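You operate a simulated robot arm through the tools that you are given. There is no shell and no other tool.

You are at the controls of a simulated robot arm. One attempt, no reset.

Task
Bring jar 57 round on the turntable and grip it in the blue clamp.
Fine: lock the turntable before you lift the jar.

Only the result counts: the job must be done as asked and must still hold three seconds after the hand-in. Knocking over, shifting, dropping, spilling or breaking anything else fails it.

Robot
A 7-joint arm with a two-finger parallel gripper, fixed in place. Base frame: the origin is at the foot of the arm, x ahead of it, y to its left, z up; the work surface is at about z = 880. Lengths are in mm, angles in rad, forces in N, time in s.
Its first joint turns from -2.897 to 2.897 rad. Payload 4.4 kg.
The TCP is the grasp point between the finger pads, 23 mm short of the fingertips. In the tool frame z runs along the fingers and y along their closing line. Largest opening 94 mm; finger width 38, thickness 10; the body of the gripper, 54 by 96 mm, starts 39 mm behind the TCP.
Orientation is that of the tool frame in the base frame, as [roll, pitch, yaw] about the fixed x, y, z axes, in that order (R = Rz(yaw) Ry(pitch) Rx(roll)). With the fingers straight down and closing along the base's y, the tool's x points along the base's -x, its y along +y and its z along -z.

Tools
- The arm moves only by the tool arm_command. Its argument "deltas" is a list of rows, each a list of 7 numbers: the turn, a rotation vector about the base's x, y, z in rad, then the shift along the base's x, y, z in mm, then the finger opening in mm, from 0 to 94. In form: [[ax, ay, az, dx, dy, dz, gripper], ...]. A call has 1 to 20 rows; each row is the pose to reach, as a shift and turn from the pose commanded when the call began. Each row takes 0.2 s and may step no farther than 50 mm and 0.15 rad from the row before; otherwise, or with a gripper value out of range, the whole call is refused. Where a pose cannot be reached the arm comes as near as it can. A force on the tool above 40 N (or 10 N above the force at the start of the call, whichever is more), or a blocked arm, ends the call early, and 0.2 s more pass. Each finger travels about 72 mm/s and halts on what it meets, pressing with about 41 N; the grip force reading is that of the motor and also rises with nothing between the fingers. The clock runs only during rows and for 0.2 s after the last one: add rows that repeat a pose to give the fingers time. The reply holds the time, the measured pose of the TCP, the force on the tool along the base axes, the opening and the grip force, in the units named above and with some noise, with the torque about the TCP (base axes, N m) and any sound that the robot's microphone picked up, and new pictures: "pictures" is both (left out), scene, wrist or none.
- Cameras (640 x 400 px; columns grow to the right, rows downward): "scene" is fixed at [48.6, 500.1, 1595.5]; the picture's right is [-0.54, -0.84, 0.00], its down [-0.58, 0.37, -0.72] and it looks along [0.61, -0.39, -0.69] (base axes); focal length 370 px, centre (320, 200). "wrist" rides on the gripper at [86, 16, -75] in the tool frame; the picture's right is [-0.18, 0.98, 0.00], its down [-0.58, -0.11, -0.81] and it looks along [-0.79, -0.15, 0.59] (tool axes); focal length 243 px, centre (320, 200). There is no depth. A picture from a camera that has moved, and an enlarged one, comes with that camera's place and axes in the base frame and with its lens.
- inspect(camera, box): a new picture of the part [left, top, right, bottom] of that camera's present view, enlarged. The clock stands still meanwhile.
- sign_off(): hands the job in; it is judged then, once.

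Places have to be worked out from the pictures, the camera data and where the tool is seen. Open the gripper and draw the arm clear of the work before you hand the job in, unless the task says otherwise.

The tools are called after "Request:" as a command line: name --pt "numbers of a row" for each row, then --argument value for the rest, lists and objects as JSON in quotes. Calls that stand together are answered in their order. arm_command: Moves the arm, as the interface text tells. Its arguments: {"type":"object","properties":{"deltas":{"type":"array"},"pictures":{"type":"string","enum":["both","scene","wrist","none"]}},"required":["deltas"]} The other tools are called the same way: inspect (camera, box) takes an enlarged picture of a part of a camera's view; sign_off () hands the job in.

At the start:

```text
t: 0.0
eef_pos: [524.6, 446.8, 1235.4]
ee_rot: [-3.141, -0.001, 3.141]
force: [-0.3, 0.3, -0.1]
torque: [0.02, 0.0, -0.01]
finger_gap: 93.9
finger_force: 0.1
```

scene: 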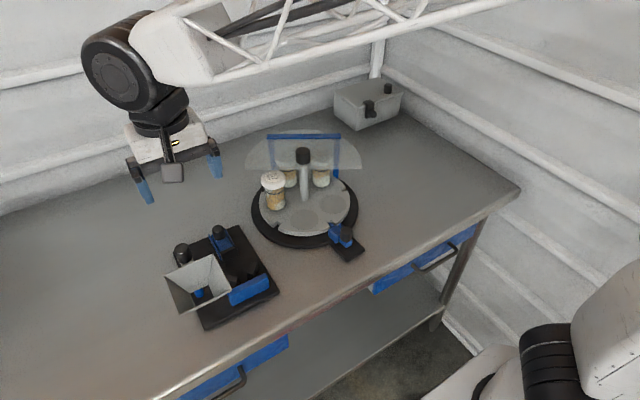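
wrist: 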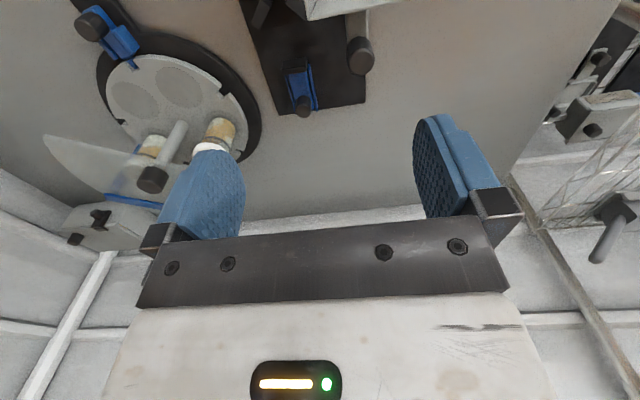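

The scene shows a turntable with jars behind a see-through guard, a latch at its edge, and a blue clamp on a black base. I'll enlarge those parts before moving.

Request:
inspect --camera "scene" --box '[230, 120, 390, 270]'

Request:
inspect --camera "scene" --box '[150, 210, 300, 340]'

Request:
inspect --camera "wrist" --box '[30, 0, 270, 250]'

Request:
inspect --camera "wrist" --box '[230, 0, 430, 130]'

```text
2.67 times, centred on (310, 195) of scene
camera zoom: at [48.6, 500.1, 1595.5], right [-0.54, -0.84, 0.0], down [-0.58, 0.37, -0.72], along [0.61, -0.39, -0.69], focal length 986 px, centre (347, 213)
```

zoom: 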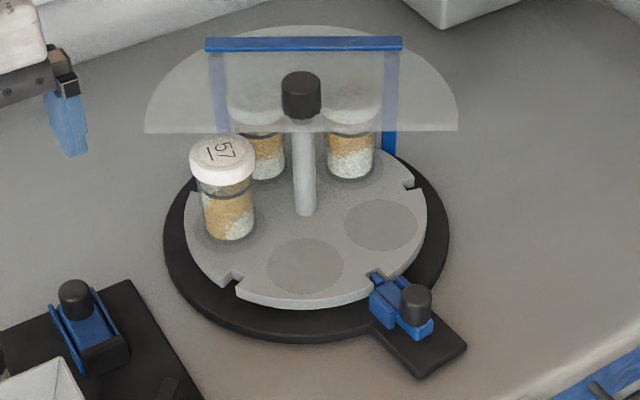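

```text
3.08 times, centred on (225, 275) of scene
camera zoom: at [48.6, 500.1, 1595.5], right [-0.54, -0.84, 0.0], down [-0.58, 0.37, -0.72], along [0.61, -0.39, -0.69], focal length 1137 px, centre (612, -31)
```

zoom: 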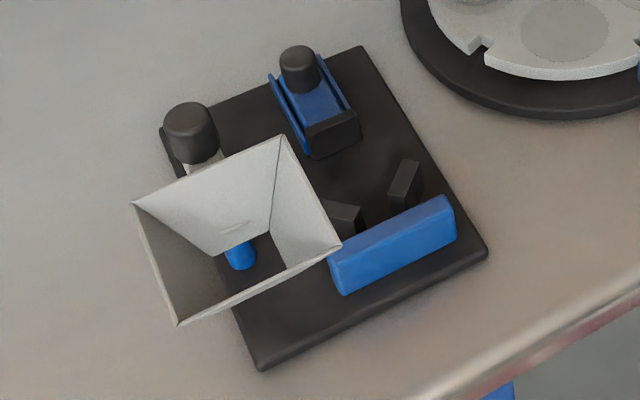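

```text
1.60 times, centred on (150, 125) of wrist
camera zoom: at [438.1, 461.8, 1309.6], right [0.18, 0.98, 0.0], down [0.58, -0.11, 0.81], along [0.79, -0.15, -0.59], focal length 388 px, centre (592, 320)
```

zoom: 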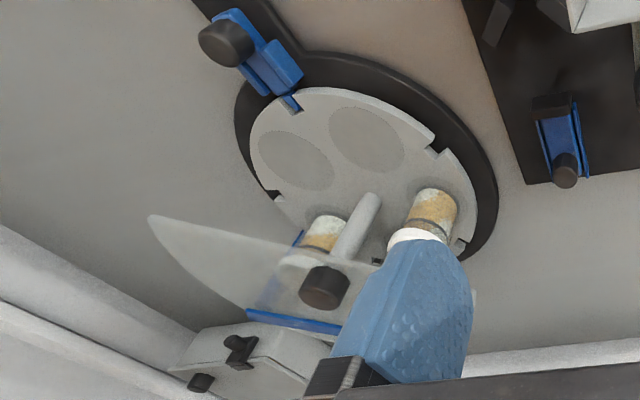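

```text
3.08 times, centred on (330, 65) of wrist
camera zoom: at [438.1, 461.8, 1309.6], right [0.18, 0.98, 0.0], down [0.58, -0.11, 0.81], along [0.79, -0.15, -0.59], focal length 746 px, centre (289, 615)
```

zoom: 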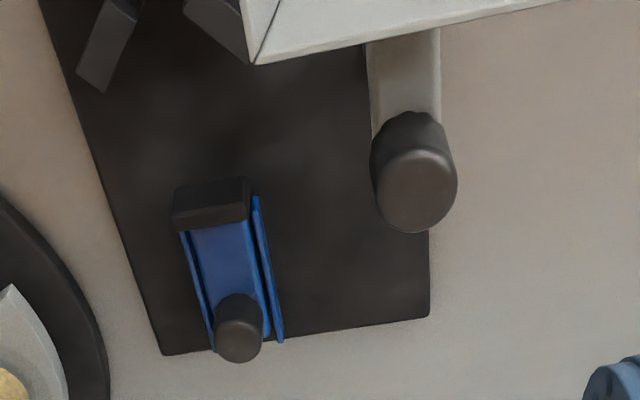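

The latch tongue looks seated in a notch, and the funnel may overhang the clamp. I'll enlarge these details further before planning.

Request:
inspect --camera "scene" --box '[310, 210, 374, 265]'

Request:
inspect --camera "scene" --box '[160, 220, 240, 310]'

Request:
inspect --camera "scene" --box '[220, 240, 290, 310]'

Request:
inspect --camera "scene" --box '[250, 140, 350, 215]'

Request:
inspect --camera "wrist" --box '[60, 0, 160, 70]'

Request:
inspect --camera "scene" --box '[320, 70, 410, 135]'

```text
7.27 times, centred on (342, 238) of scene
camera zoom: at [48.6, 500.1, 1595.5], right [-0.54, -0.84, 0.0], down [-0.58, 0.37, -0.72], along [0.61, -0.39, -0.69], focal length 2688 px, centre (160, -73)
```

zoom: 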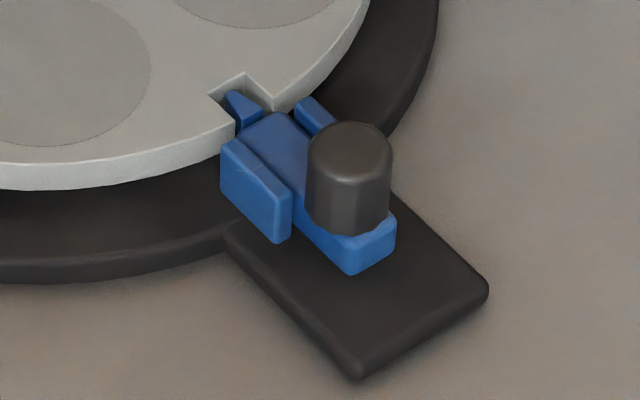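

```text
4.44 times, centred on (200, 265) of scene
camera zoom: at [48.6, 500.1, 1595.5], right [-0.54, -0.84, 0.0], down [-0.58, 0.37, -0.72], along [0.61, -0.39, -0.69], focal length 1643 px, centre (853, -89)
```

zoom: 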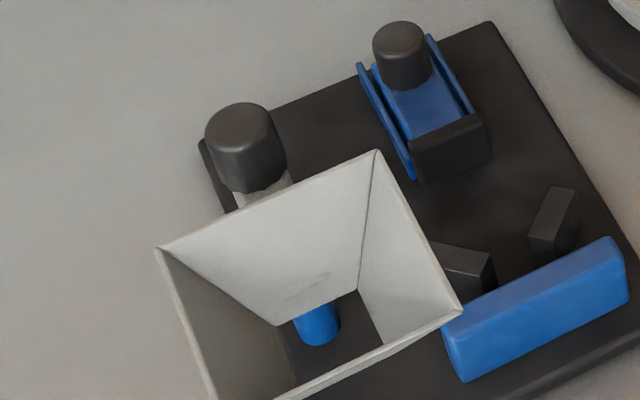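

```text
5.71 times, centred on (255, 275) of scene
camera zoom: at [48.6, 500.1, 1595.5], right [-0.54, -0.84, 0.0], down [-0.58, 0.37, -0.72], along [0.61, -0.39, -0.69], focal length 2112 px, centre (691, -229)
```

zoom: 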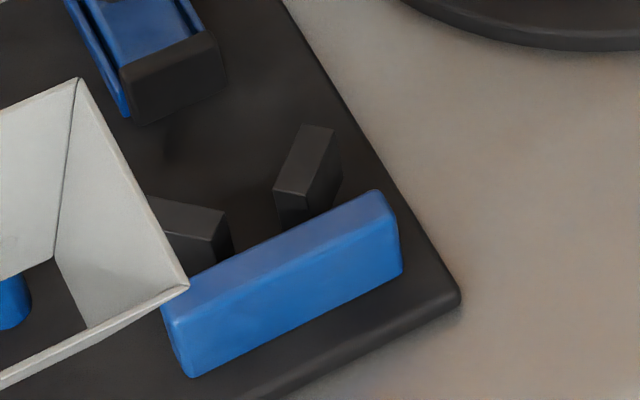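

```text
5.33 times, centred on (300, 178) of scene
camera zoom: at [48.6, 500.1, 1595.5], right [-0.54, -0.84, 0.0], down [-0.58, 0.37, -0.72], along [0.61, -0.39, -0.69], focal length 1971 px, centre (427, 320)
```

zoom: 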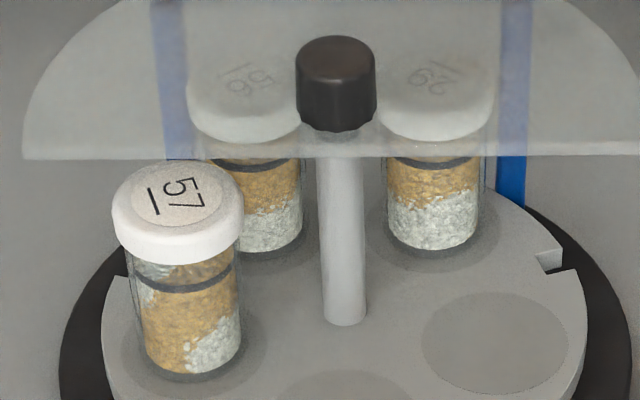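

```text
5.71 times, centred on (110, 35) of wrist
camera zoom: at [438.1, 461.8, 1309.6], right [0.18, 0.98, 0.0], down [0.58, -0.11, 0.81], along [0.79, -0.15, -0.59], focal length 1386 px, centre (1520, 1143)
```

zoom: 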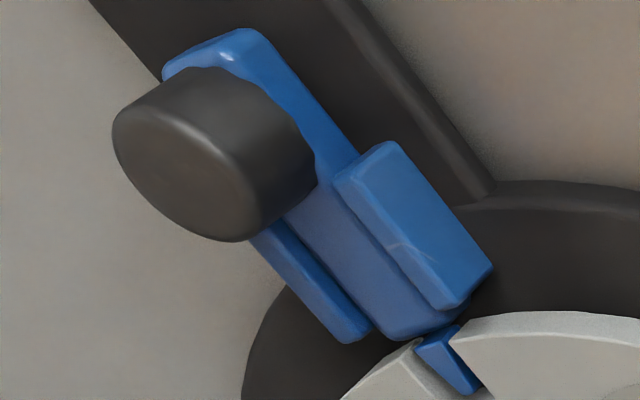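

```text
6.15 times, centred on (365, 102) of scene
camera zoom: at [48.6, 500.1, 1595.5], right [-0.54, -0.84, 0.0], down [-0.58, 0.37, -0.72], along [0.61, -0.39, -0.69], focal length 2275 px, centre (43, 800)
```

zoom: 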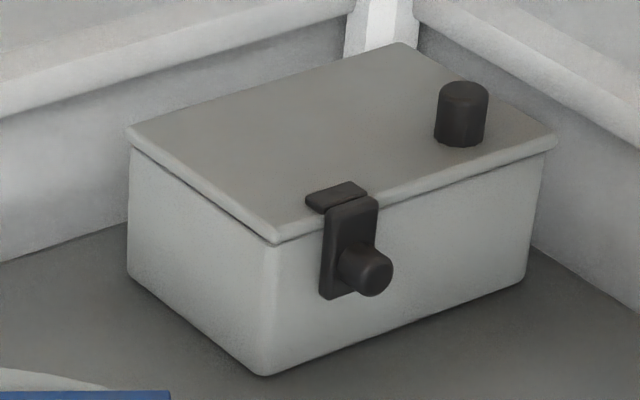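

Jar 57 sits at the left of the turntable, at about (708, 220), partly under the hood edge. The latch bolt is in a notch at about (560, 138), with its knob at about (502, 140). The clamp runs along y≈387, with its knob at x≈667. I'll move high over the latch for a closer look.

Request:
arm_command --pt "0 0 0 -6 -33 -5 94" --pt "0 0 0 -12 -66 -15 94" --pt "0 0 0 -18 -99 -25 94" --pt "0 0 0 -24 -132 -35 94" --pt "0 0 0 -30 -165 -45 94" --pt "0 0 0 -36 -198 -55 94" --pt "0 0 0 -42 -231 -65 94" --pt "0 0 0 -48 -264 -75 94" --pt "0 0 0 -54 -297 -85 94" --pt "0 0 0 -54 -307 -95 94" --pt "0 0 0 -54 -307 -95 94"

```text
t: 2.4
eef_pos: [471.2, 141.8, 1139.8]
ee_rot: [-3.141, 0.001, 3.141]
force: [0.3, 0.2, 0.8]
torque: [-0.01, 0.0, -0.01]
finger_gap: 94.2
finger_force: 0.0
camera wrist: at [385.2, 156.5, 1213.1], right [0.18, 0.98, 0.0], down [0.58, -0.11, 0.81], along [0.79, -0.15, -0.59], focal length 243 px, centre (320, 200)
```

scene: 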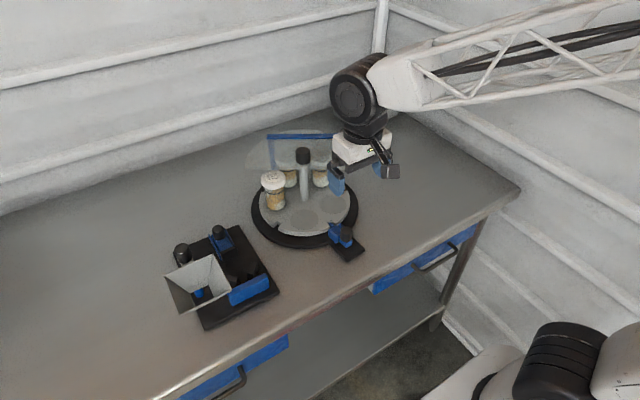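
wrist: 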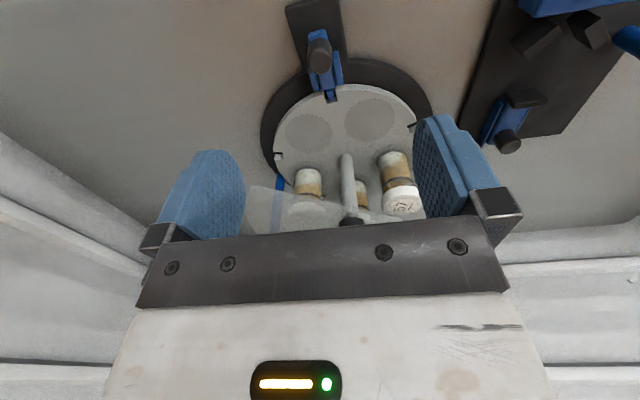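

Request:
inspect --camera "wrist" --box '[250, 0, 440, 120]'

Request:
inspect --camera "wrist" --box '[450, 0, 640, 160]'

Request:
inspect --camera "wrist" --box '[240, 100, 440, 240]'

```text
3.33 times, centred on (345, 60) of wrist
camera zoom: at [385.2, 156.5, 1213.1], right [0.18, 0.98, 0.0], down [0.58, -0.11, 0.81], along [0.79, -0.15, -0.59], focal length 809 px, centre (237, 667)
```

zoom: 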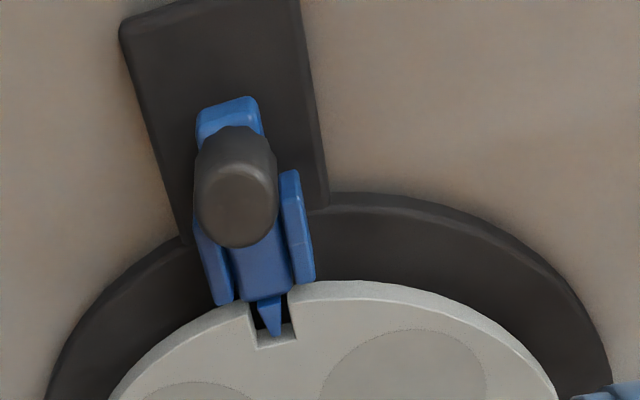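

```text
2.50 times, centred on (545, 80) of wrist
camera zoom: at [385.2, 156.5, 1213.1], right [0.18, 0.98, 0.0], down [0.58, -0.11, 0.81], along [0.79, -0.15, -0.59], focal length 606 px, centre (-242, 500)
```

zoom: 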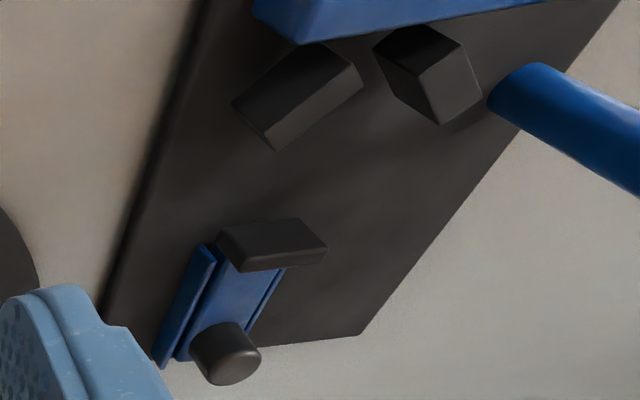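

```text
2.86 times, centred on (340, 170) of wrist
camera zoom: at [385.2, 156.5, 1213.1], right [0.18, 0.98, 0.0], down [0.58, -0.11, 0.81], along [0.79, -0.15, -0.59], focal length 693 px, centre (263, 286)
```

zoom: 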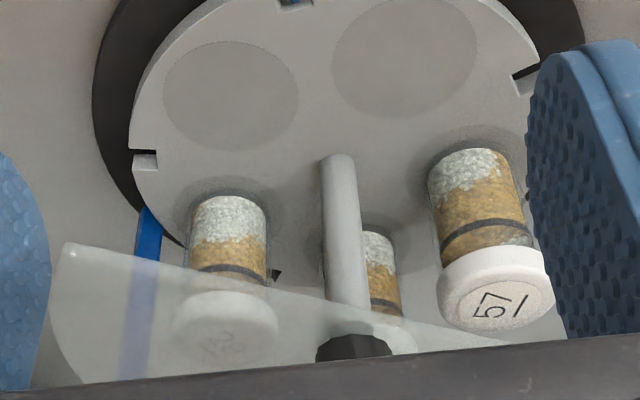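

The latch knob's top is at about (503, 135, 946), and the post centre is at about (675, 148). I'll go down to just above the latch knob and check the alignment.

Request:
arm_command --pt "0 0 0 8 -1 -35 94" --pt "0 0 0 16 -2 -70 94" --pt "0 0 0 24 -4 -105 94" --pt "0 0 0 29 -4.5 -140 94" --pt "0 0 0 29 -4.5 -140 94"

```text
t: 3.6
eef_pos: [496.7, 132.1, 1001.9]
ee_rot: [-3.141, 0.001, -3.14]
force: [0.8, -0.6, 0.3]
torque: [0.0, 0.04, 0.01]
finger_gap: 93.8
finger_force: 0.1
camera wrist: at [411.1, 147.7, 1076.0], right [0.18, 0.98, 0.0], down [0.58, -0.11, 0.81], along [0.79, -0.15, -0.59], focal length 243 px, centre (320, 200)
```

scene: 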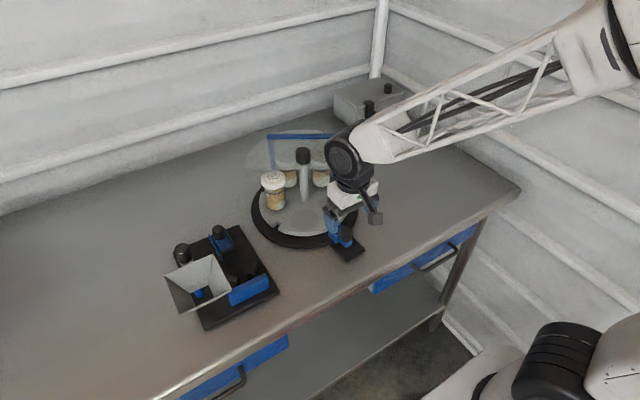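
wrist: 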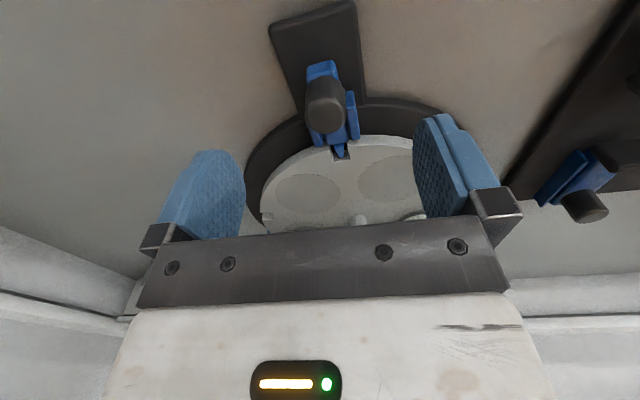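

Request:
inspect --camera "wrist" --box '[270, 40, 400, 170]'

Request:
inspect --camera "scene" --box '[300, 170, 390, 265]'

```text
3.08 times, centred on (335, 105) of wrist
camera zoom: at [411.1, 147.7, 1076.0], right [0.18, 0.98, 0.0], down [0.58, -0.11, 0.81], along [0.79, -0.15, -0.59], focal length 746 px, centre (274, 492)
```

zoom: 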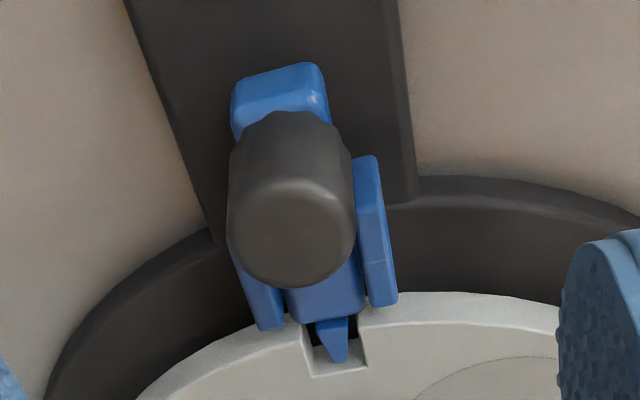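

```text
4.21 times, centred on (345, 218) of scene
camera zoom: at [48.6, 500.1, 1595.5], right [-0.54, -0.84, 0.0], down [-0.58, 0.37, -0.72], along [0.61, -0.39, -0.69], focal length 1556 px, centre (215, 126)
```

zoom: 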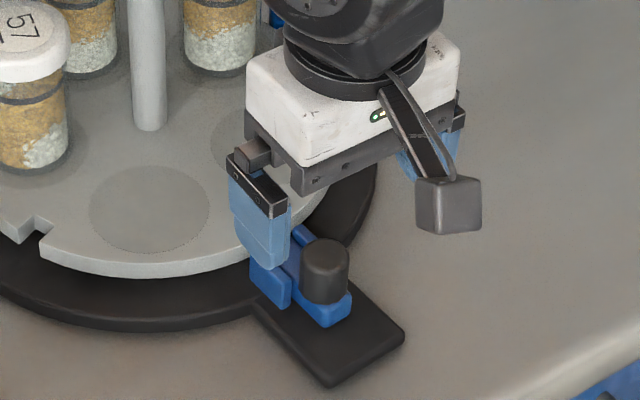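

The knob's top centre appears at about (500, 135). The measured pose is 2–3 mm off the commanded one, so I'll hold still for one row to see whether that is noise or lag.

Request:
arm_command --pt "0 0 0 0 0 0 94" --pictures "none"

Request:
arm_command --pt "0 0 0 0 0 0 94" --pictures "none"

```text
t: 4.0
eef_pos: [498.3, 132.6, 1001.6]
ee_rot: [3.14, 0.0, 3.141]
force: [-0.4, -0.1, -0.1]
torque: [0.01, 0.0, -0.02]
finger_gap: 94.2
finger_force: 0.0
```

```text
t: 4.4
eef_pos: [497.4, 131.7, 1002.5]
ee_rot: [-3.14, 0.002, -3.142]
force: [-0.6, 0.4, -0.5]
torque: [-0.07, 0.02, -0.01]
finger_gap: 94.1
finger_force: 0.1
```

Averaging the readings, the true TCP is at about (497.5, 132, 1002), so the knob is about +3 mm in x and +3 mm in y from it. I'll centre in y, lower to z≈950 (tips at about 927) and close on the knob.

Request:
arm_command --pt "0 0 0 0 3 -15 94" --pt "0 0 0 0.5 3 -30 94" --pt "0 0 0 1 3 -42 94" --pt "0 0 0 1 3 -52 94" --pt "0 0 0 1 3 -52 70" --pt "0 0 0 1 3 -52 45" --pt "0 0 0 1 3 -52 30" --pt "0 0 0 1 3 -52 20" --pt "0 0 0 1 3 -52 18" --pt "0 0 0 1 3 -52 18"

```text
t: 6.6
eef_pos: [500.5, 136.6, 948.0]
ee_rot: [-3.141, 0.0, 3.141]
force: [-1.1, -13.8, 0.4]
torque: [0.02, 0.17, -0.26]
finger_gap: 27.4
finger_force: 41.3
camera wrist: at [413.4, 152.8, 1022.4], right [0.18, 0.98, 0.0], down [0.58, -0.11, 0.81], along [0.79, -0.15, -0.59], focal length 243 px, centre (320, 200)
```

scene: 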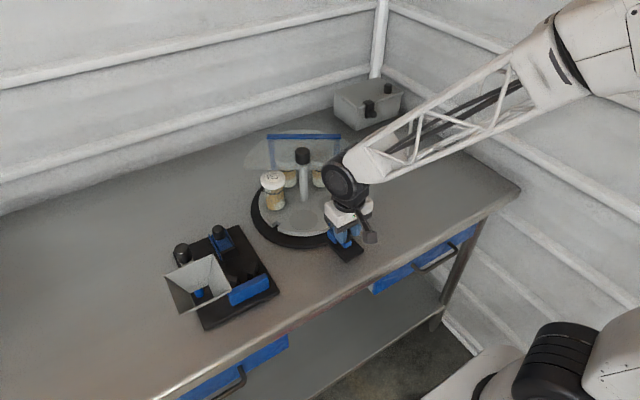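
wrist: 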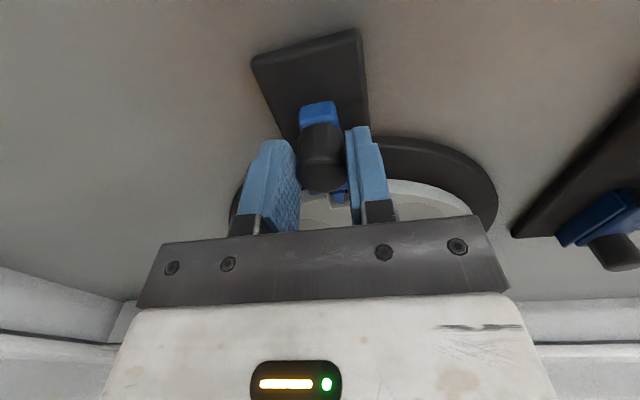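

The fingers hold the latch knob (gap 27.4), with a small side load from a y offset. I'll pull the bolt back towards -x in small steps, easing y.

Request:
arm_command --pt "0 0 0 0 -1 0 18" --pt "0 0 0 -3 -1.6 0 18" --pt "0 0 0 -6 -1.8 0 18" --pt "0 0 0 -9 -2 0 18" --pt "0 0 0 -12 -2.2 0 18" --pt "0 0 0 -15 -2.4 0 18" --pt "0 0 0 -18 -2.6 0 18" --pt "0 0 0 -20 -2.7 0 18" --pt "0 0 0 -20 -2.7 0 18"

```text
t: 8.6
eef_pos: [481.1, 133.7, 947.8]
ee_rot: [-3.141, 0.0, -3.141]
force: [-1.1, -2.8, -0.5]
torque: [0.3, -0.01, -0.13]
finger_gap: 26.9
finger_force: 40.9
camera wrist: at [394.2, 149.3, 1022.5], right [0.18, 0.98, 0.0], down [0.58, -0.11, 0.81], along [0.79, -0.15, -0.59], focal length 243 px, centre (320, 200)
```

scene: 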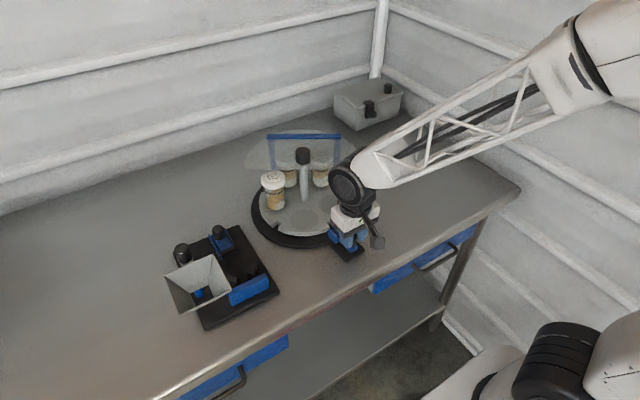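
wrist: 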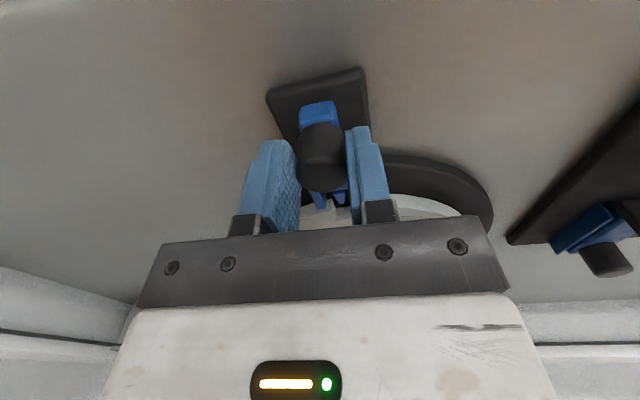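

The bolt slid back about 20 mm with little force. I'll check whether the tongue is clear of the notch.

Request:
inspect --camera "wrist" --box '[270, 150, 400, 230]'

Request:
inspect --camera "scene" --box '[310, 200, 380, 265]'

```text
4.92 times, centred on (335, 190) of wrist
camera zoom: at [394.2, 149.3, 1022.5], right [0.18, 0.98, 0.0], down [0.58, -0.11, 0.81], along [0.79, -0.15, -0.59], focal length 1194 px, centre (246, 249)
```

zoom: 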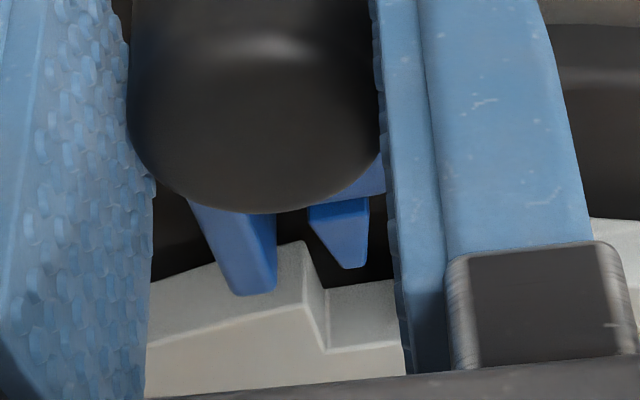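

```text
6.15 times, centred on (345, 232) of scene
camera zoom: at [48.6, 500.1, 1595.5], right [-0.54, -0.84, 0.0], down [-0.58, 0.37, -0.72], along [0.61, -0.39, -0.69], focal length 2275 px, centre (166, 0)
```

zoom: 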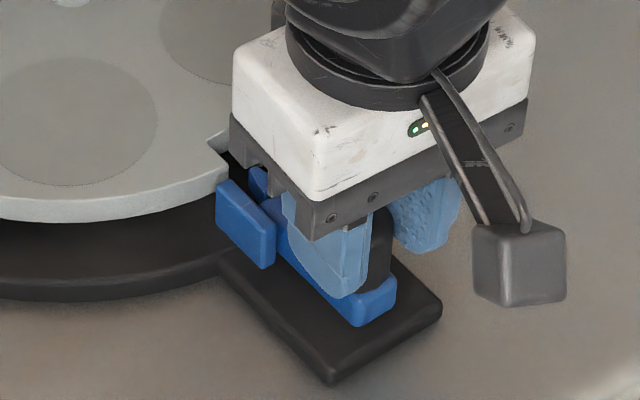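

The tongue looks just out of the plate edge. I'll pull a few more millimetres for margin, or until it reaches its stop.

Request:
arm_command --pt "0 0 0 -2 -0.1 0 18" --pt "0 0 0 -4 -0.2 0 18" --pt "0 0 0 -6 -0.3 0 18" --pt "0 0 0 -8 -0.4 0 18"

```text
t: 9.6
eef_pos: [472.1, 134.0, 948.4]
ee_rot: [3.141, 0.001, -3.141]
force: [8.2, 0.8, -0.9]
torque: [0.36, -0.62, -0.1]
finger_gap: 27.1
finger_force: 40.7
camera wrist: at [385.6, 149.7, 1022.9], right [0.18, 0.98, 0.0], down [0.58, -0.11, 0.81], along [0.79, -0.15, -0.59], focal length 243 px, centre (320, 200)
```

scene: 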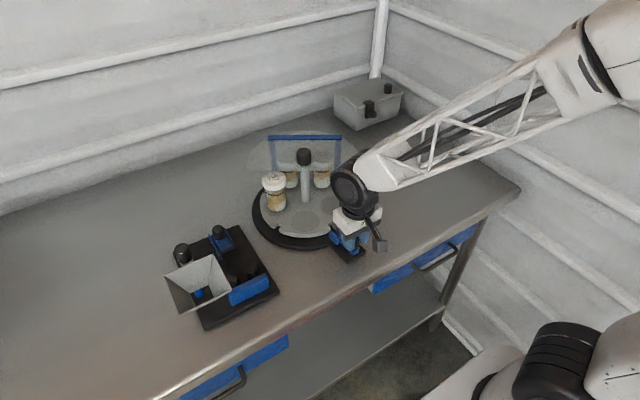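
wrist: 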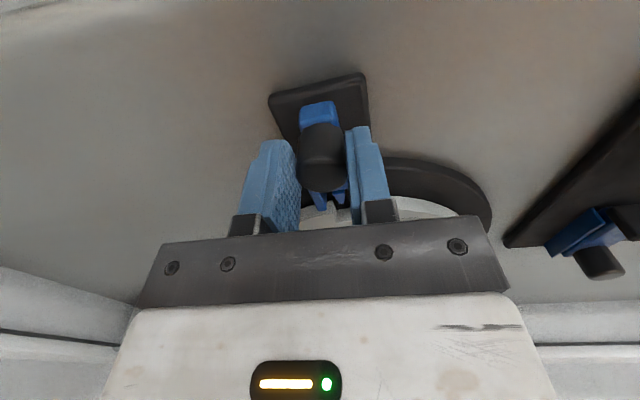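

The force rose to 8 N and the latch base barely moved in the wrist view, so the bolt may have hit its stop and the whole turntable crept. I'll compare against the first picture using the same crops.

Request:
inspect --camera "scene" --box '[230, 120, 390, 270]'

Request:
inspect --camera "scene" --box '[250, 140, 350, 215]'

Request:
inspect --camera "scene" --box '[310, 210, 374, 265]'

Request:
inspect --camera "wrist" --box '[270, 150, 400, 230]'

```text
2.67 times, centred on (310, 195) of scene
camera zoom: at [48.6, 500.1, 1595.5], right [-0.54, -0.84, 0.0], down [-0.58, 0.37, -0.72], along [0.61, -0.39, -0.69], focal length 986 px, centre (347, 213)
```

zoom: 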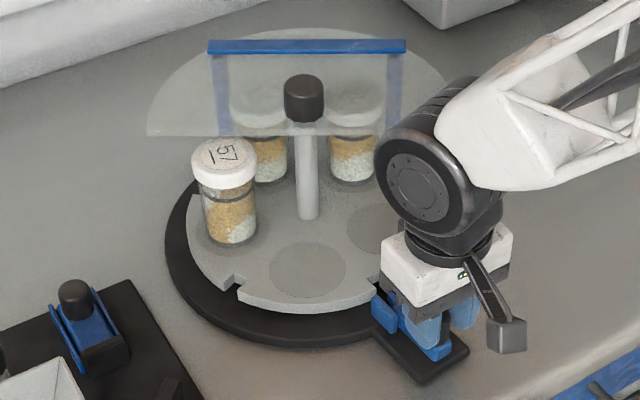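

```text
5.33 times, centred on (300, 178) of scene
camera zoom: at [48.6, 500.1, 1595.5], right [-0.54, -0.84, 0.0], down [-0.58, 0.37, -0.72], along [0.61, -0.39, -0.69], focal length 1971 px, centre (427, 320)
```

zoom: 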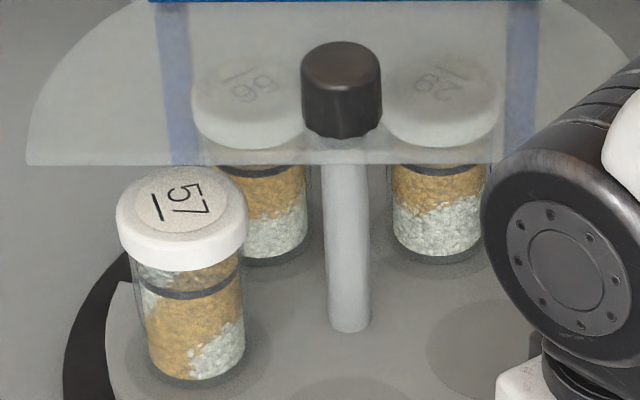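

```text
7.27 times, centred on (342, 238) of scene
camera zoom: at [48.6, 500.1, 1595.5], right [-0.54, -0.84, 0.0], down [-0.58, 0.37, -0.72], along [0.61, -0.39, -0.69], focal length 2688 px, centre (160, -73)
```

zoom: 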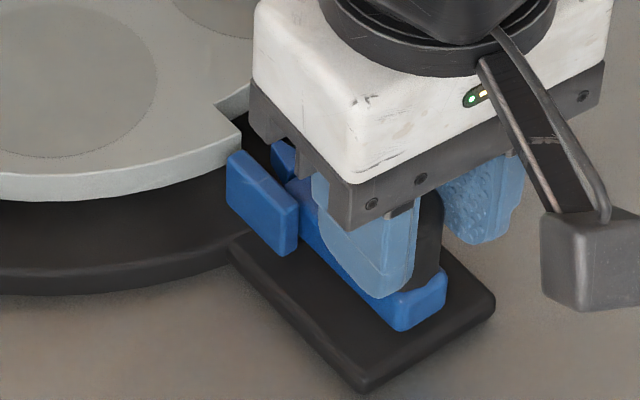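

```text
4.92 times, centred on (335, 190) of wrist
camera zoom: at [385.6, 149.7, 1022.9], right [0.18, 0.98, 0.0], down [0.58, -0.11, 0.81], along [0.79, -0.15, -0.59], focal length 1194 px, centre (246, 249)
```

zoom: 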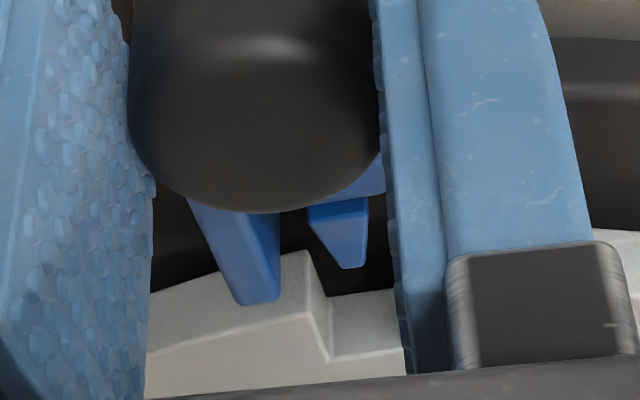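

The unit slid about 5–6 mm towards -x after the bolt hit its outer stop, about 22 mm back. The bolt is now clear of the plate. I'll release it, rise, and look at the post knob. When I lock, I'll push the bolt back to its original x, which should restore the unit.

Request:
arm_command --pt "0 0 0 1 0 0 18" --pt "0 0 0 1 0 0 40" --pt "0 0 0 1 0 0 65" --pt "0 0 0 1 0 0 80" --pt "0 0 0 1 0 20 80" --pt "0 0 0 1 0 60 80" --pt "0 0 0 10 2 105 80" --pt "0 0 0 30 5 150 80" --pt "0 0 0 60 8 180 80" --pt "0 0 0 90 12 195 80" --pt "0 0 0 120 16 200 80" --pt "0 0 0 120 16 200 80"

```text
t: 12.2
eef_pos: [589.8, 149.9, 1150.4]
ee_rot: [-3.141, -0.001, 3.141]
force: [0.2, 0.3, -0.2]
torque: [0.0, 0.0, -0.04]
finger_gap: 80.0
finger_force: 0.0
camera wrist: at [503.4, 165.8, 1225.0], right [0.18, 0.98, 0.0], down [0.58, -0.11, 0.81], along [0.79, -0.15, -0.59], focal length 243 px, centre (320, 200)
```

scene: 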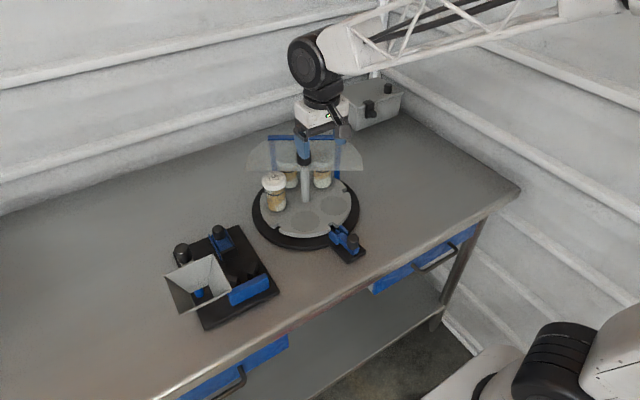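
wrist: 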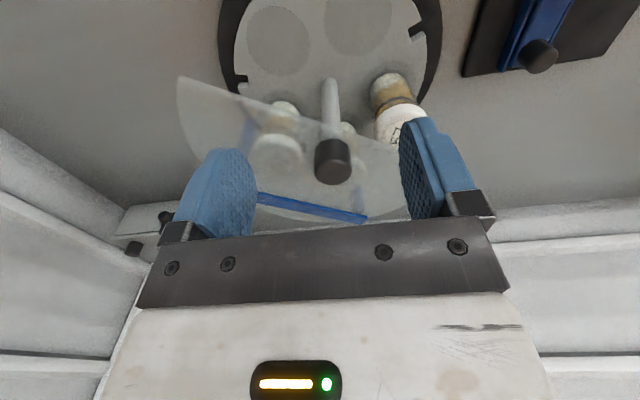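

Request:
inspect --camera "wrist" --box '[230, 80, 430, 220]'

Request:
inspect --camera "scene" --box '[310, 210, 374, 265]'

Request:
inspect --camera "scene" --box '[240, 110, 370, 220]'

```text
2.86 times, centred on (330, 150) of wrist
camera zoom: at [503.4, 165.8, 1225.0], right [0.18, 0.98, 0.0], down [0.58, -0.11, 0.81], along [0.79, -0.15, -0.59], focal length 693 px, centre (291, 343)
```

zoom: 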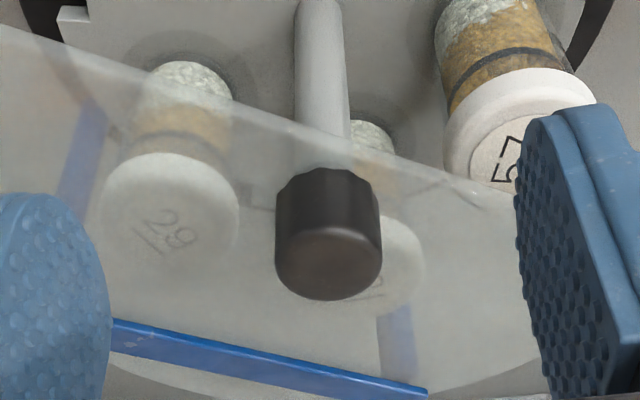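

```text
7.27 times, centred on (342, 238) of scene
camera zoom: at [48.6, 500.1, 1595.5], right [-0.54, -0.84, 0.0], down [-0.58, 0.37, -0.72], along [0.61, -0.39, -0.69], focal length 2688 px, centre (160, -73)
```

zoom: 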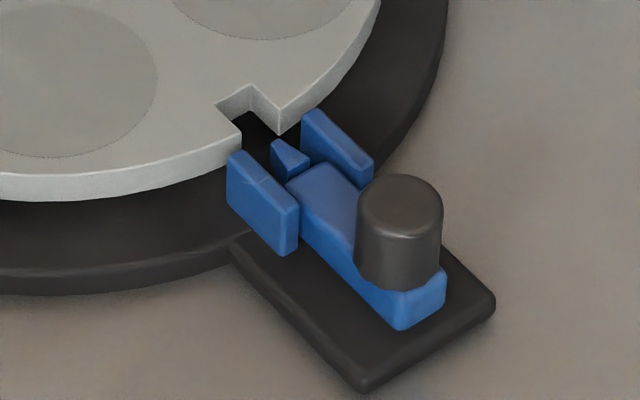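

```text
3.64 times, centred on (305, 165) of scene
camera zoom: at [48.6, 500.1, 1595.5], right [-0.54, -0.84, 0.0], down [-0.58, 0.37, -0.72], along [0.61, -0.39, -0.69], focal length 1344 px, centre (374, 327)
```

zoom: 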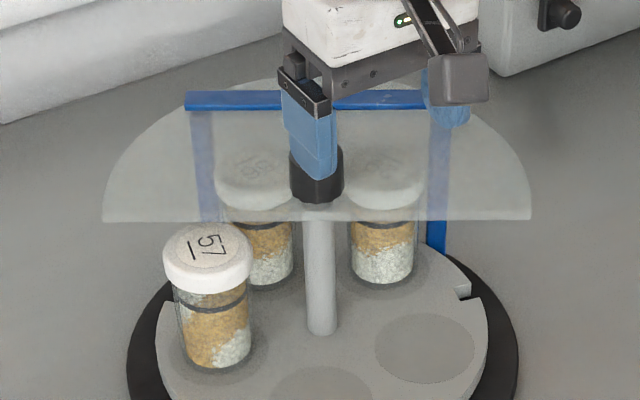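

The tongue is clear of the notch. The post knob's top is at about (668.5, 147.5, 1072), with a diameter of about 35, and the hood lies near z≈1010. I'll move above the knob, turning the tool by -36° so the later +72° turn is split evenly.

Request:
arm_command --pt "0 0 -0.105 13 0 0 80" --pt "0 0 -0.21 27 -0.5 0 80" --pt "0 0 -0.315 40 -1 0 80" --pt "0 0 -0.42 53 -1.5 0 80" --pt "0 0 -0.525 66 -2 -10 80" --pt "0 0 -0.628 78.5 -2 -30 80" --pt "0 0 -0.628 78.5 -2 -30 80"

```text
t: 13.8
eef_pos: [670.5, 150.1, 1118.1]
ee_rot: [-3.14, 0.0, 2.514]
force: [-0.3, -0.6, 0.4]
torque: [-0.01, 0.01, 0.02]
finger_gap: 80.1
finger_force: 0.0
camera wrist: at [610.1, 212.6, 1191.8], right [0.73, 0.69, 0.0], down [0.41, -0.43, 0.81], along [0.55, -0.59, -0.59], focal length 243 px, centre (320, 200)
```

scene: 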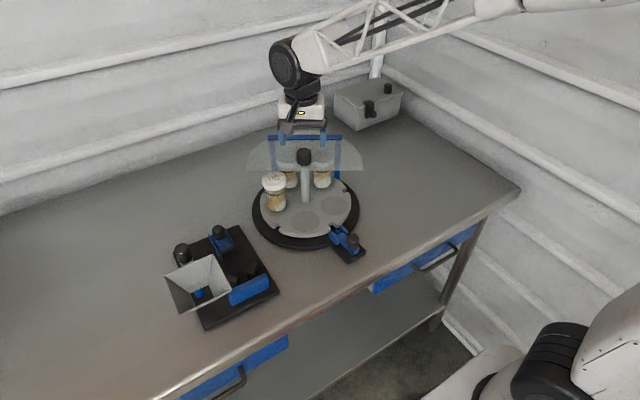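
wrist: 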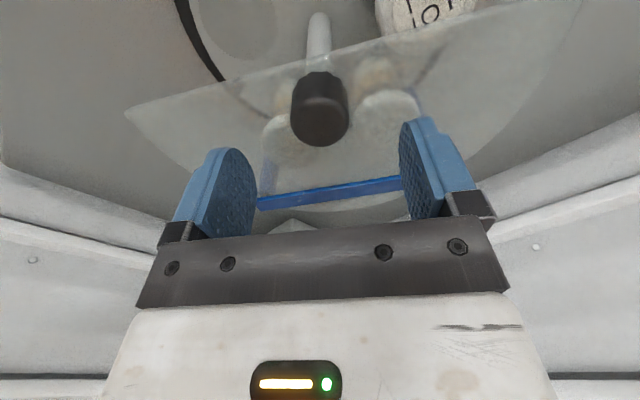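

Request:
inspect --camera "wrist" --box '[270, 60, 370, 160]'

```text
4.00 times, centred on (320, 110) of wrist
camera zoom: at [610.1, 212.6, 1191.8], right [0.73, 0.69, 0.0], down [0.41, -0.43, 0.81], along [0.55, -0.59, -0.59], focal length 970 px, centre (320, 560)
```

zoom: 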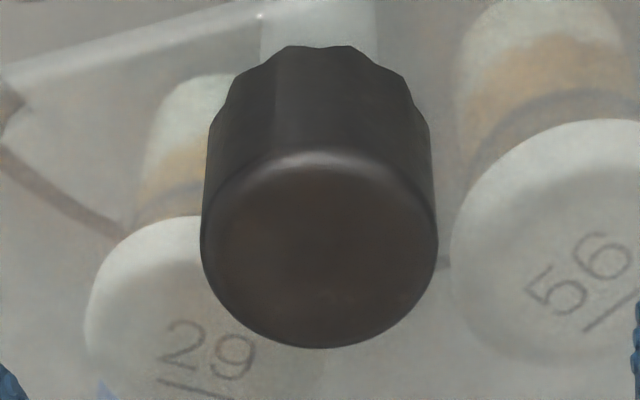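

The knob is centred under the TCP (top centre at pixel (320, 122), expected (320, 121)). I'll descend to z≈1054 and close on it.

Request:
arm_command --pt "0 0 0 0 0 -20 80" --pt "0 0 0 0 0 -40 80" --pt "0 0 0 0 0 -55 80" --pt "0 0 0 0 0 -64 80" --pt "0 0 0 0 0 -64 60" --pt "0 0 0 0 0 -64 45" --pt "0 0 0 0 0 -64 36" --pt "0 0 0 0 0 -64 26" --pt "0 0 0 0 0 -64 26"

```text
t: 14.8
eef_pos: [670.2, 149.4, 1061.9]
ee_rot: [3.139, 0.004, 2.513]
force: [-1.2, -1.3, 2.3]
torque: [-0.12, 0.18, -0.01]
finger_gap: 61.0
finger_force: 0.9
stopped in row 5: the force on the tool passed its limit at 54 N (the readings are from after the stop); the commanded pose is now the measured one
camera wrist: at [609.2, 212.5, 1135.2], right [0.73, 0.69, 0.0], down [0.4, -0.43, 0.81], along [0.56, -0.58, -0.59], focal length 243 px, centre (320, 200)
```

scene: 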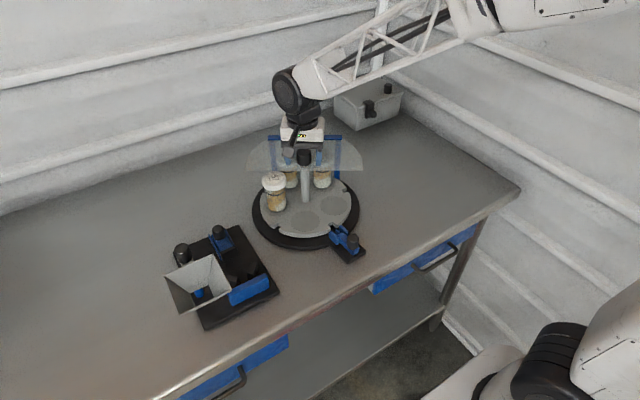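
wrist: 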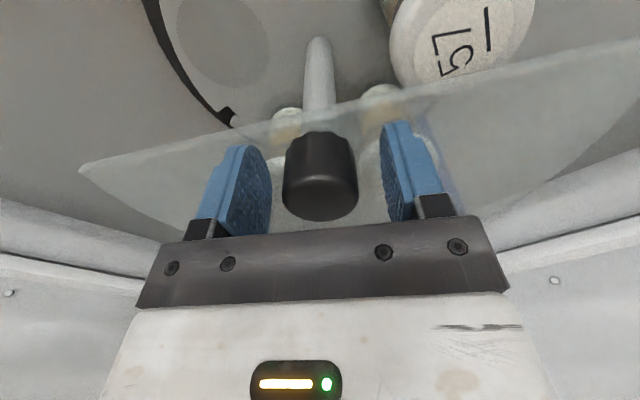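

The descent stopped with 54 N while the fingertips were at about z≈1036. Re-triangulating puts the hood at z≈1033, higher than I judged, and extending about 20 mm in front of the post. I'll check that nothing moved before continuing.

Request:
inspect --camera "scene" --box '[230, 120, 390, 270]'

Request:
inspect --camera "wrist" --box '[190, 100, 450, 240]'

```text
2.67 times, centred on (310, 195) of scene
camera zoom: at [48.6, 500.1, 1595.5], right [-0.54, -0.84, 0.0], down [-0.58, 0.37, -0.72], along [0.61, -0.39, -0.69], focal length 986 px, centre (347, 213)
```

zoom: 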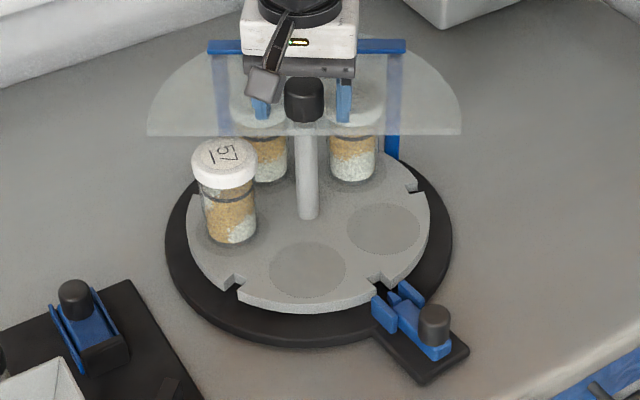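

```text
2.46 times, centred on (320, 170) of wrist
camera zoom: at [609.2, 212.5, 1135.2], right [0.73, 0.69, 0.0], down [0.4, -0.43, 0.81], along [0.56, -0.58, -0.59], focal length 597 px, centre (320, 274)
```

zoom: 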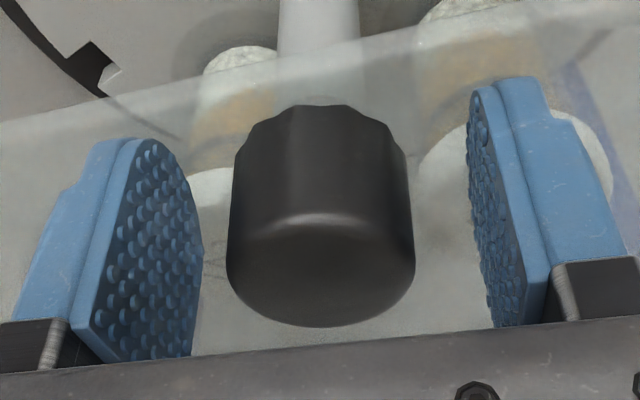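

Compared with the previous crop, nothing moved. I'll raise by 5 mm so the tips clear the hood, then close on the knob.

Request:
arm_command --pt "0 0 0 0 0 3 61" --pt "0 0 0 0 0 5 55" --pt "0 0 0 0 0 5 45" --pt "0 0 0 0 0 5 38" --pt "0 0 0 0 0 5 30" --pt "0 0 0 0 0 5 26" --pt "0 0 0 0 0 5 26"

```text
t: 16.4
eef_pos: [668.8, 148.5, 1066.0]
ee_rot: [3.139, 0.005, 2.513]
force: [-11.6, -13.8, 3.5]
torque: [-0.67, 0.59, -0.06]
finger_gap: 35.7
finger_force: 41.4
camera wrist: at [608.9, 212.4, 1139.8], right [0.73, 0.69, 0.0], down [0.4, -0.43, 0.81], along [0.56, -0.58, -0.59], focal length 243 px, centre (320, 200)
```

scene: 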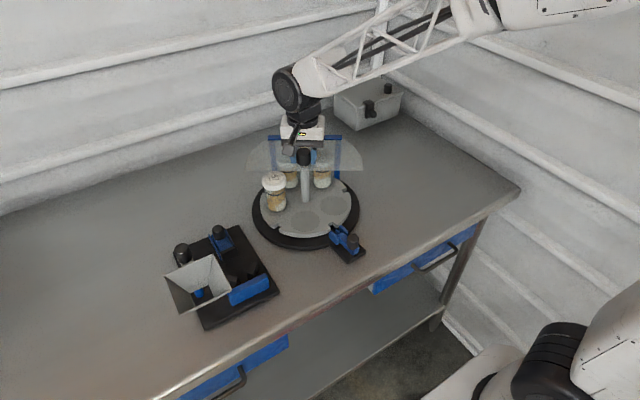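
wrist: 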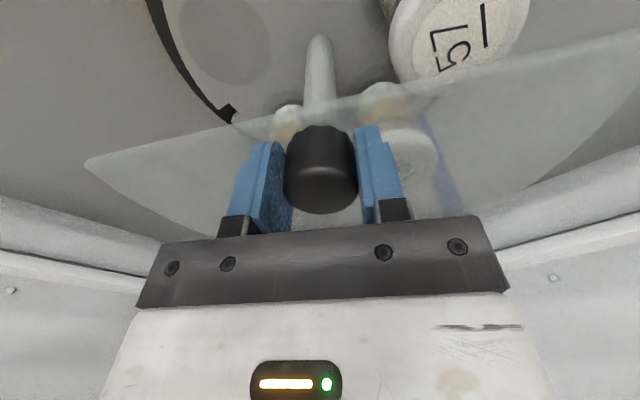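

The knob is gripped (gap 35.7) with about 18 N of side load towards (-x, -y). I'll ease the TCP that way before turning.

Request:
arm_command --pt "0 0 0 -0.7 -0.8 0 26" --pt "0 0 0 -1.4 -1.6 0 26" --pt "0 0 0 -1.4 -1.6 0 26" --pictures "none"

```text
t: 17.2
eef_pos: [668.5, 149.0, 1066.6]
ee_rot: [3.138, 0.004, 2.515]
force: [6.6, 13.0, -1.5]
torque: [-0.53, 0.0, 0.06]
finger_gap: 35.9
finger_force: 41.4
```

That overshot by about half, since the stiffness is about 15 N/mm. I'll move back part of the way.

Request:
arm_command --pt "0 0 0 0.5 0.75 0 26" --pt "0 0 0 0.5 0.75 0 26" --pictures "none"

```text
t: 17.8
eef_pos: [669.8, 148.2, 1067.0]
ee_rot: [3.138, 0.003, 2.514]
force: [-1.9, 1.1, 1.9]
torque: [-0.79, 0.08, 0.0]
finger_gap: 35.7
finger_force: 41.1
```

The side load is near zero now. I'll start the turn with a short CCW stretch of about 0.36 rad to see that the disc follows.

Request:
arm_command --pt "0 0 0.03 0 0 0 26" --pt "0 0 0.08 0 0 0 26" --pt "0 0 0.14 0 0 0 26" --pt "0 0 0.2 0 0 0 26" --pt "0 0 0.26 0 0 0 26" --pt "0 0 0.32 0 0 0 26" --pt "0 0 0.36 0 0 0 26" --pt "0 0 0.36 0 0 0 26"

```text
t: 19.6
eef_pos: [668.8, 147.2, 1065.7]
ee_rot: [3.135, 0.002, 2.876]
force: [-4.1, -22.1, 12.4]
torque: [-0.96, -0.13, -0.08]
finger_gap: 35.7
finger_force: 40.8
camera wrist: at [590.2, 186.1, 1139.7], right [0.44, 0.9, 0.01], down [0.53, -0.26, 0.81], along [0.73, -0.35, -0.59], focal length 243 px, centre (320, 200)
```

scene: 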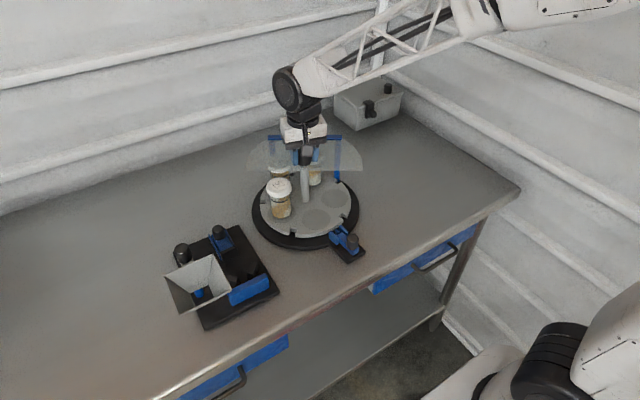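
wrist: 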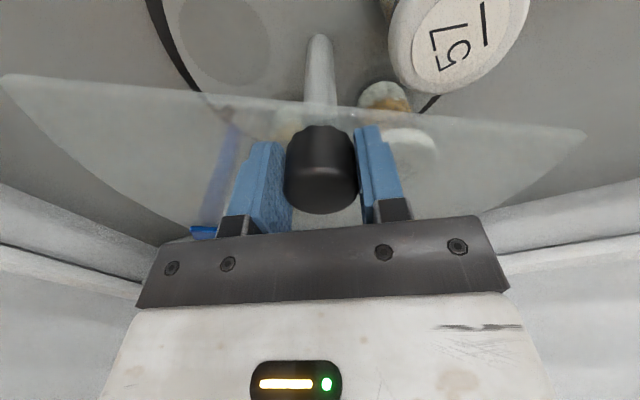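

The disc follows well: jar 57 has turned with it. Side load has built up to -22 N in y, so I'll ease the position before continuing.

Request:
arm_command --pt "0 0 0 -0.2 -0.7 0.4 26" --pt "0 0 0 -0.3 -1.3 0.7 26" --pt "0 0 0 -0.3 -1.3 0.7 26" --pictures "none"

```text
t: 20.4
eef_pos: [668.9, 147.2, 1066.9]
ee_rot: [3.138, 0.003, 2.875]
force: [2.5, 14.9, 1.3]
torque: [-0.93, 0.41, 0.04]
finger_gap: 35.6
finger_force: 41.0
```

I'll continue turning with a small compensating y drift, because the knob axis seems to sit about 2 mm off the TCP along the tool's x axis.

Request:
arm_command --pt "0 0 0 0 0.5 0 26" --pt "0 0 0.06 0 0.36 0 26" --pt "0 0 0.12 0 0.23 0 26" --pt "0 0 0.18 0 0.1 0 26" --pt "0 0 0.24 0 -0.03 0 26" --pt "0 0 0.3 0 -0.16 0 26" --pt "0 0 0.36 0 -0.29 0 26" --pt "0 0 0.42 0 -0.42 0 26" --pt "0 0 0.45 0 -0.48 0 26" --pt "0 0 0.45 0 -0.48 0 26"

```text
t: 22.6
eef_pos: [668.3, 147.0, 1066.7]
ee_rot: [3.138, 0.003, -2.957]
force: [-0.6, -0.8, -7.9]
torque: [-0.36, 0.04, -0.05]
finger_gap: 35.6
finger_force: 40.8
camera wrist: at [580.6, 145.8, 1140.9], right [0.0, 1.0, 0.0], down [0.59, -0.01, 0.81], along [0.81, 0.0, -0.59], focal length 243 px, centre (320, 200)
```

scene: 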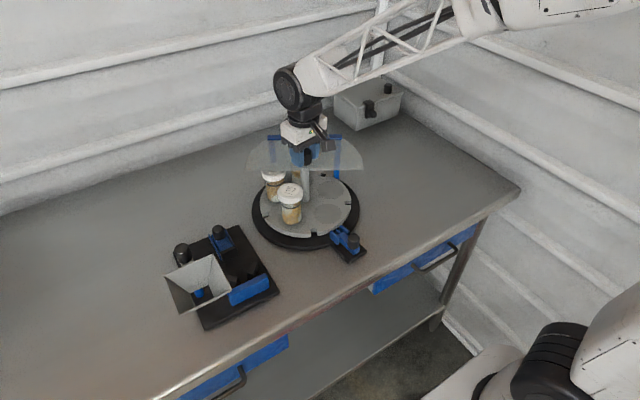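
wrist: 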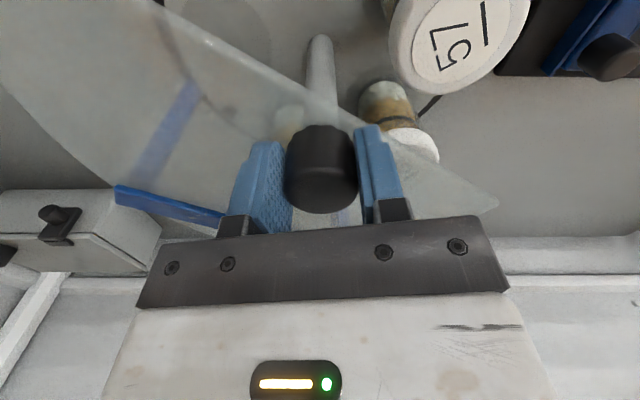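

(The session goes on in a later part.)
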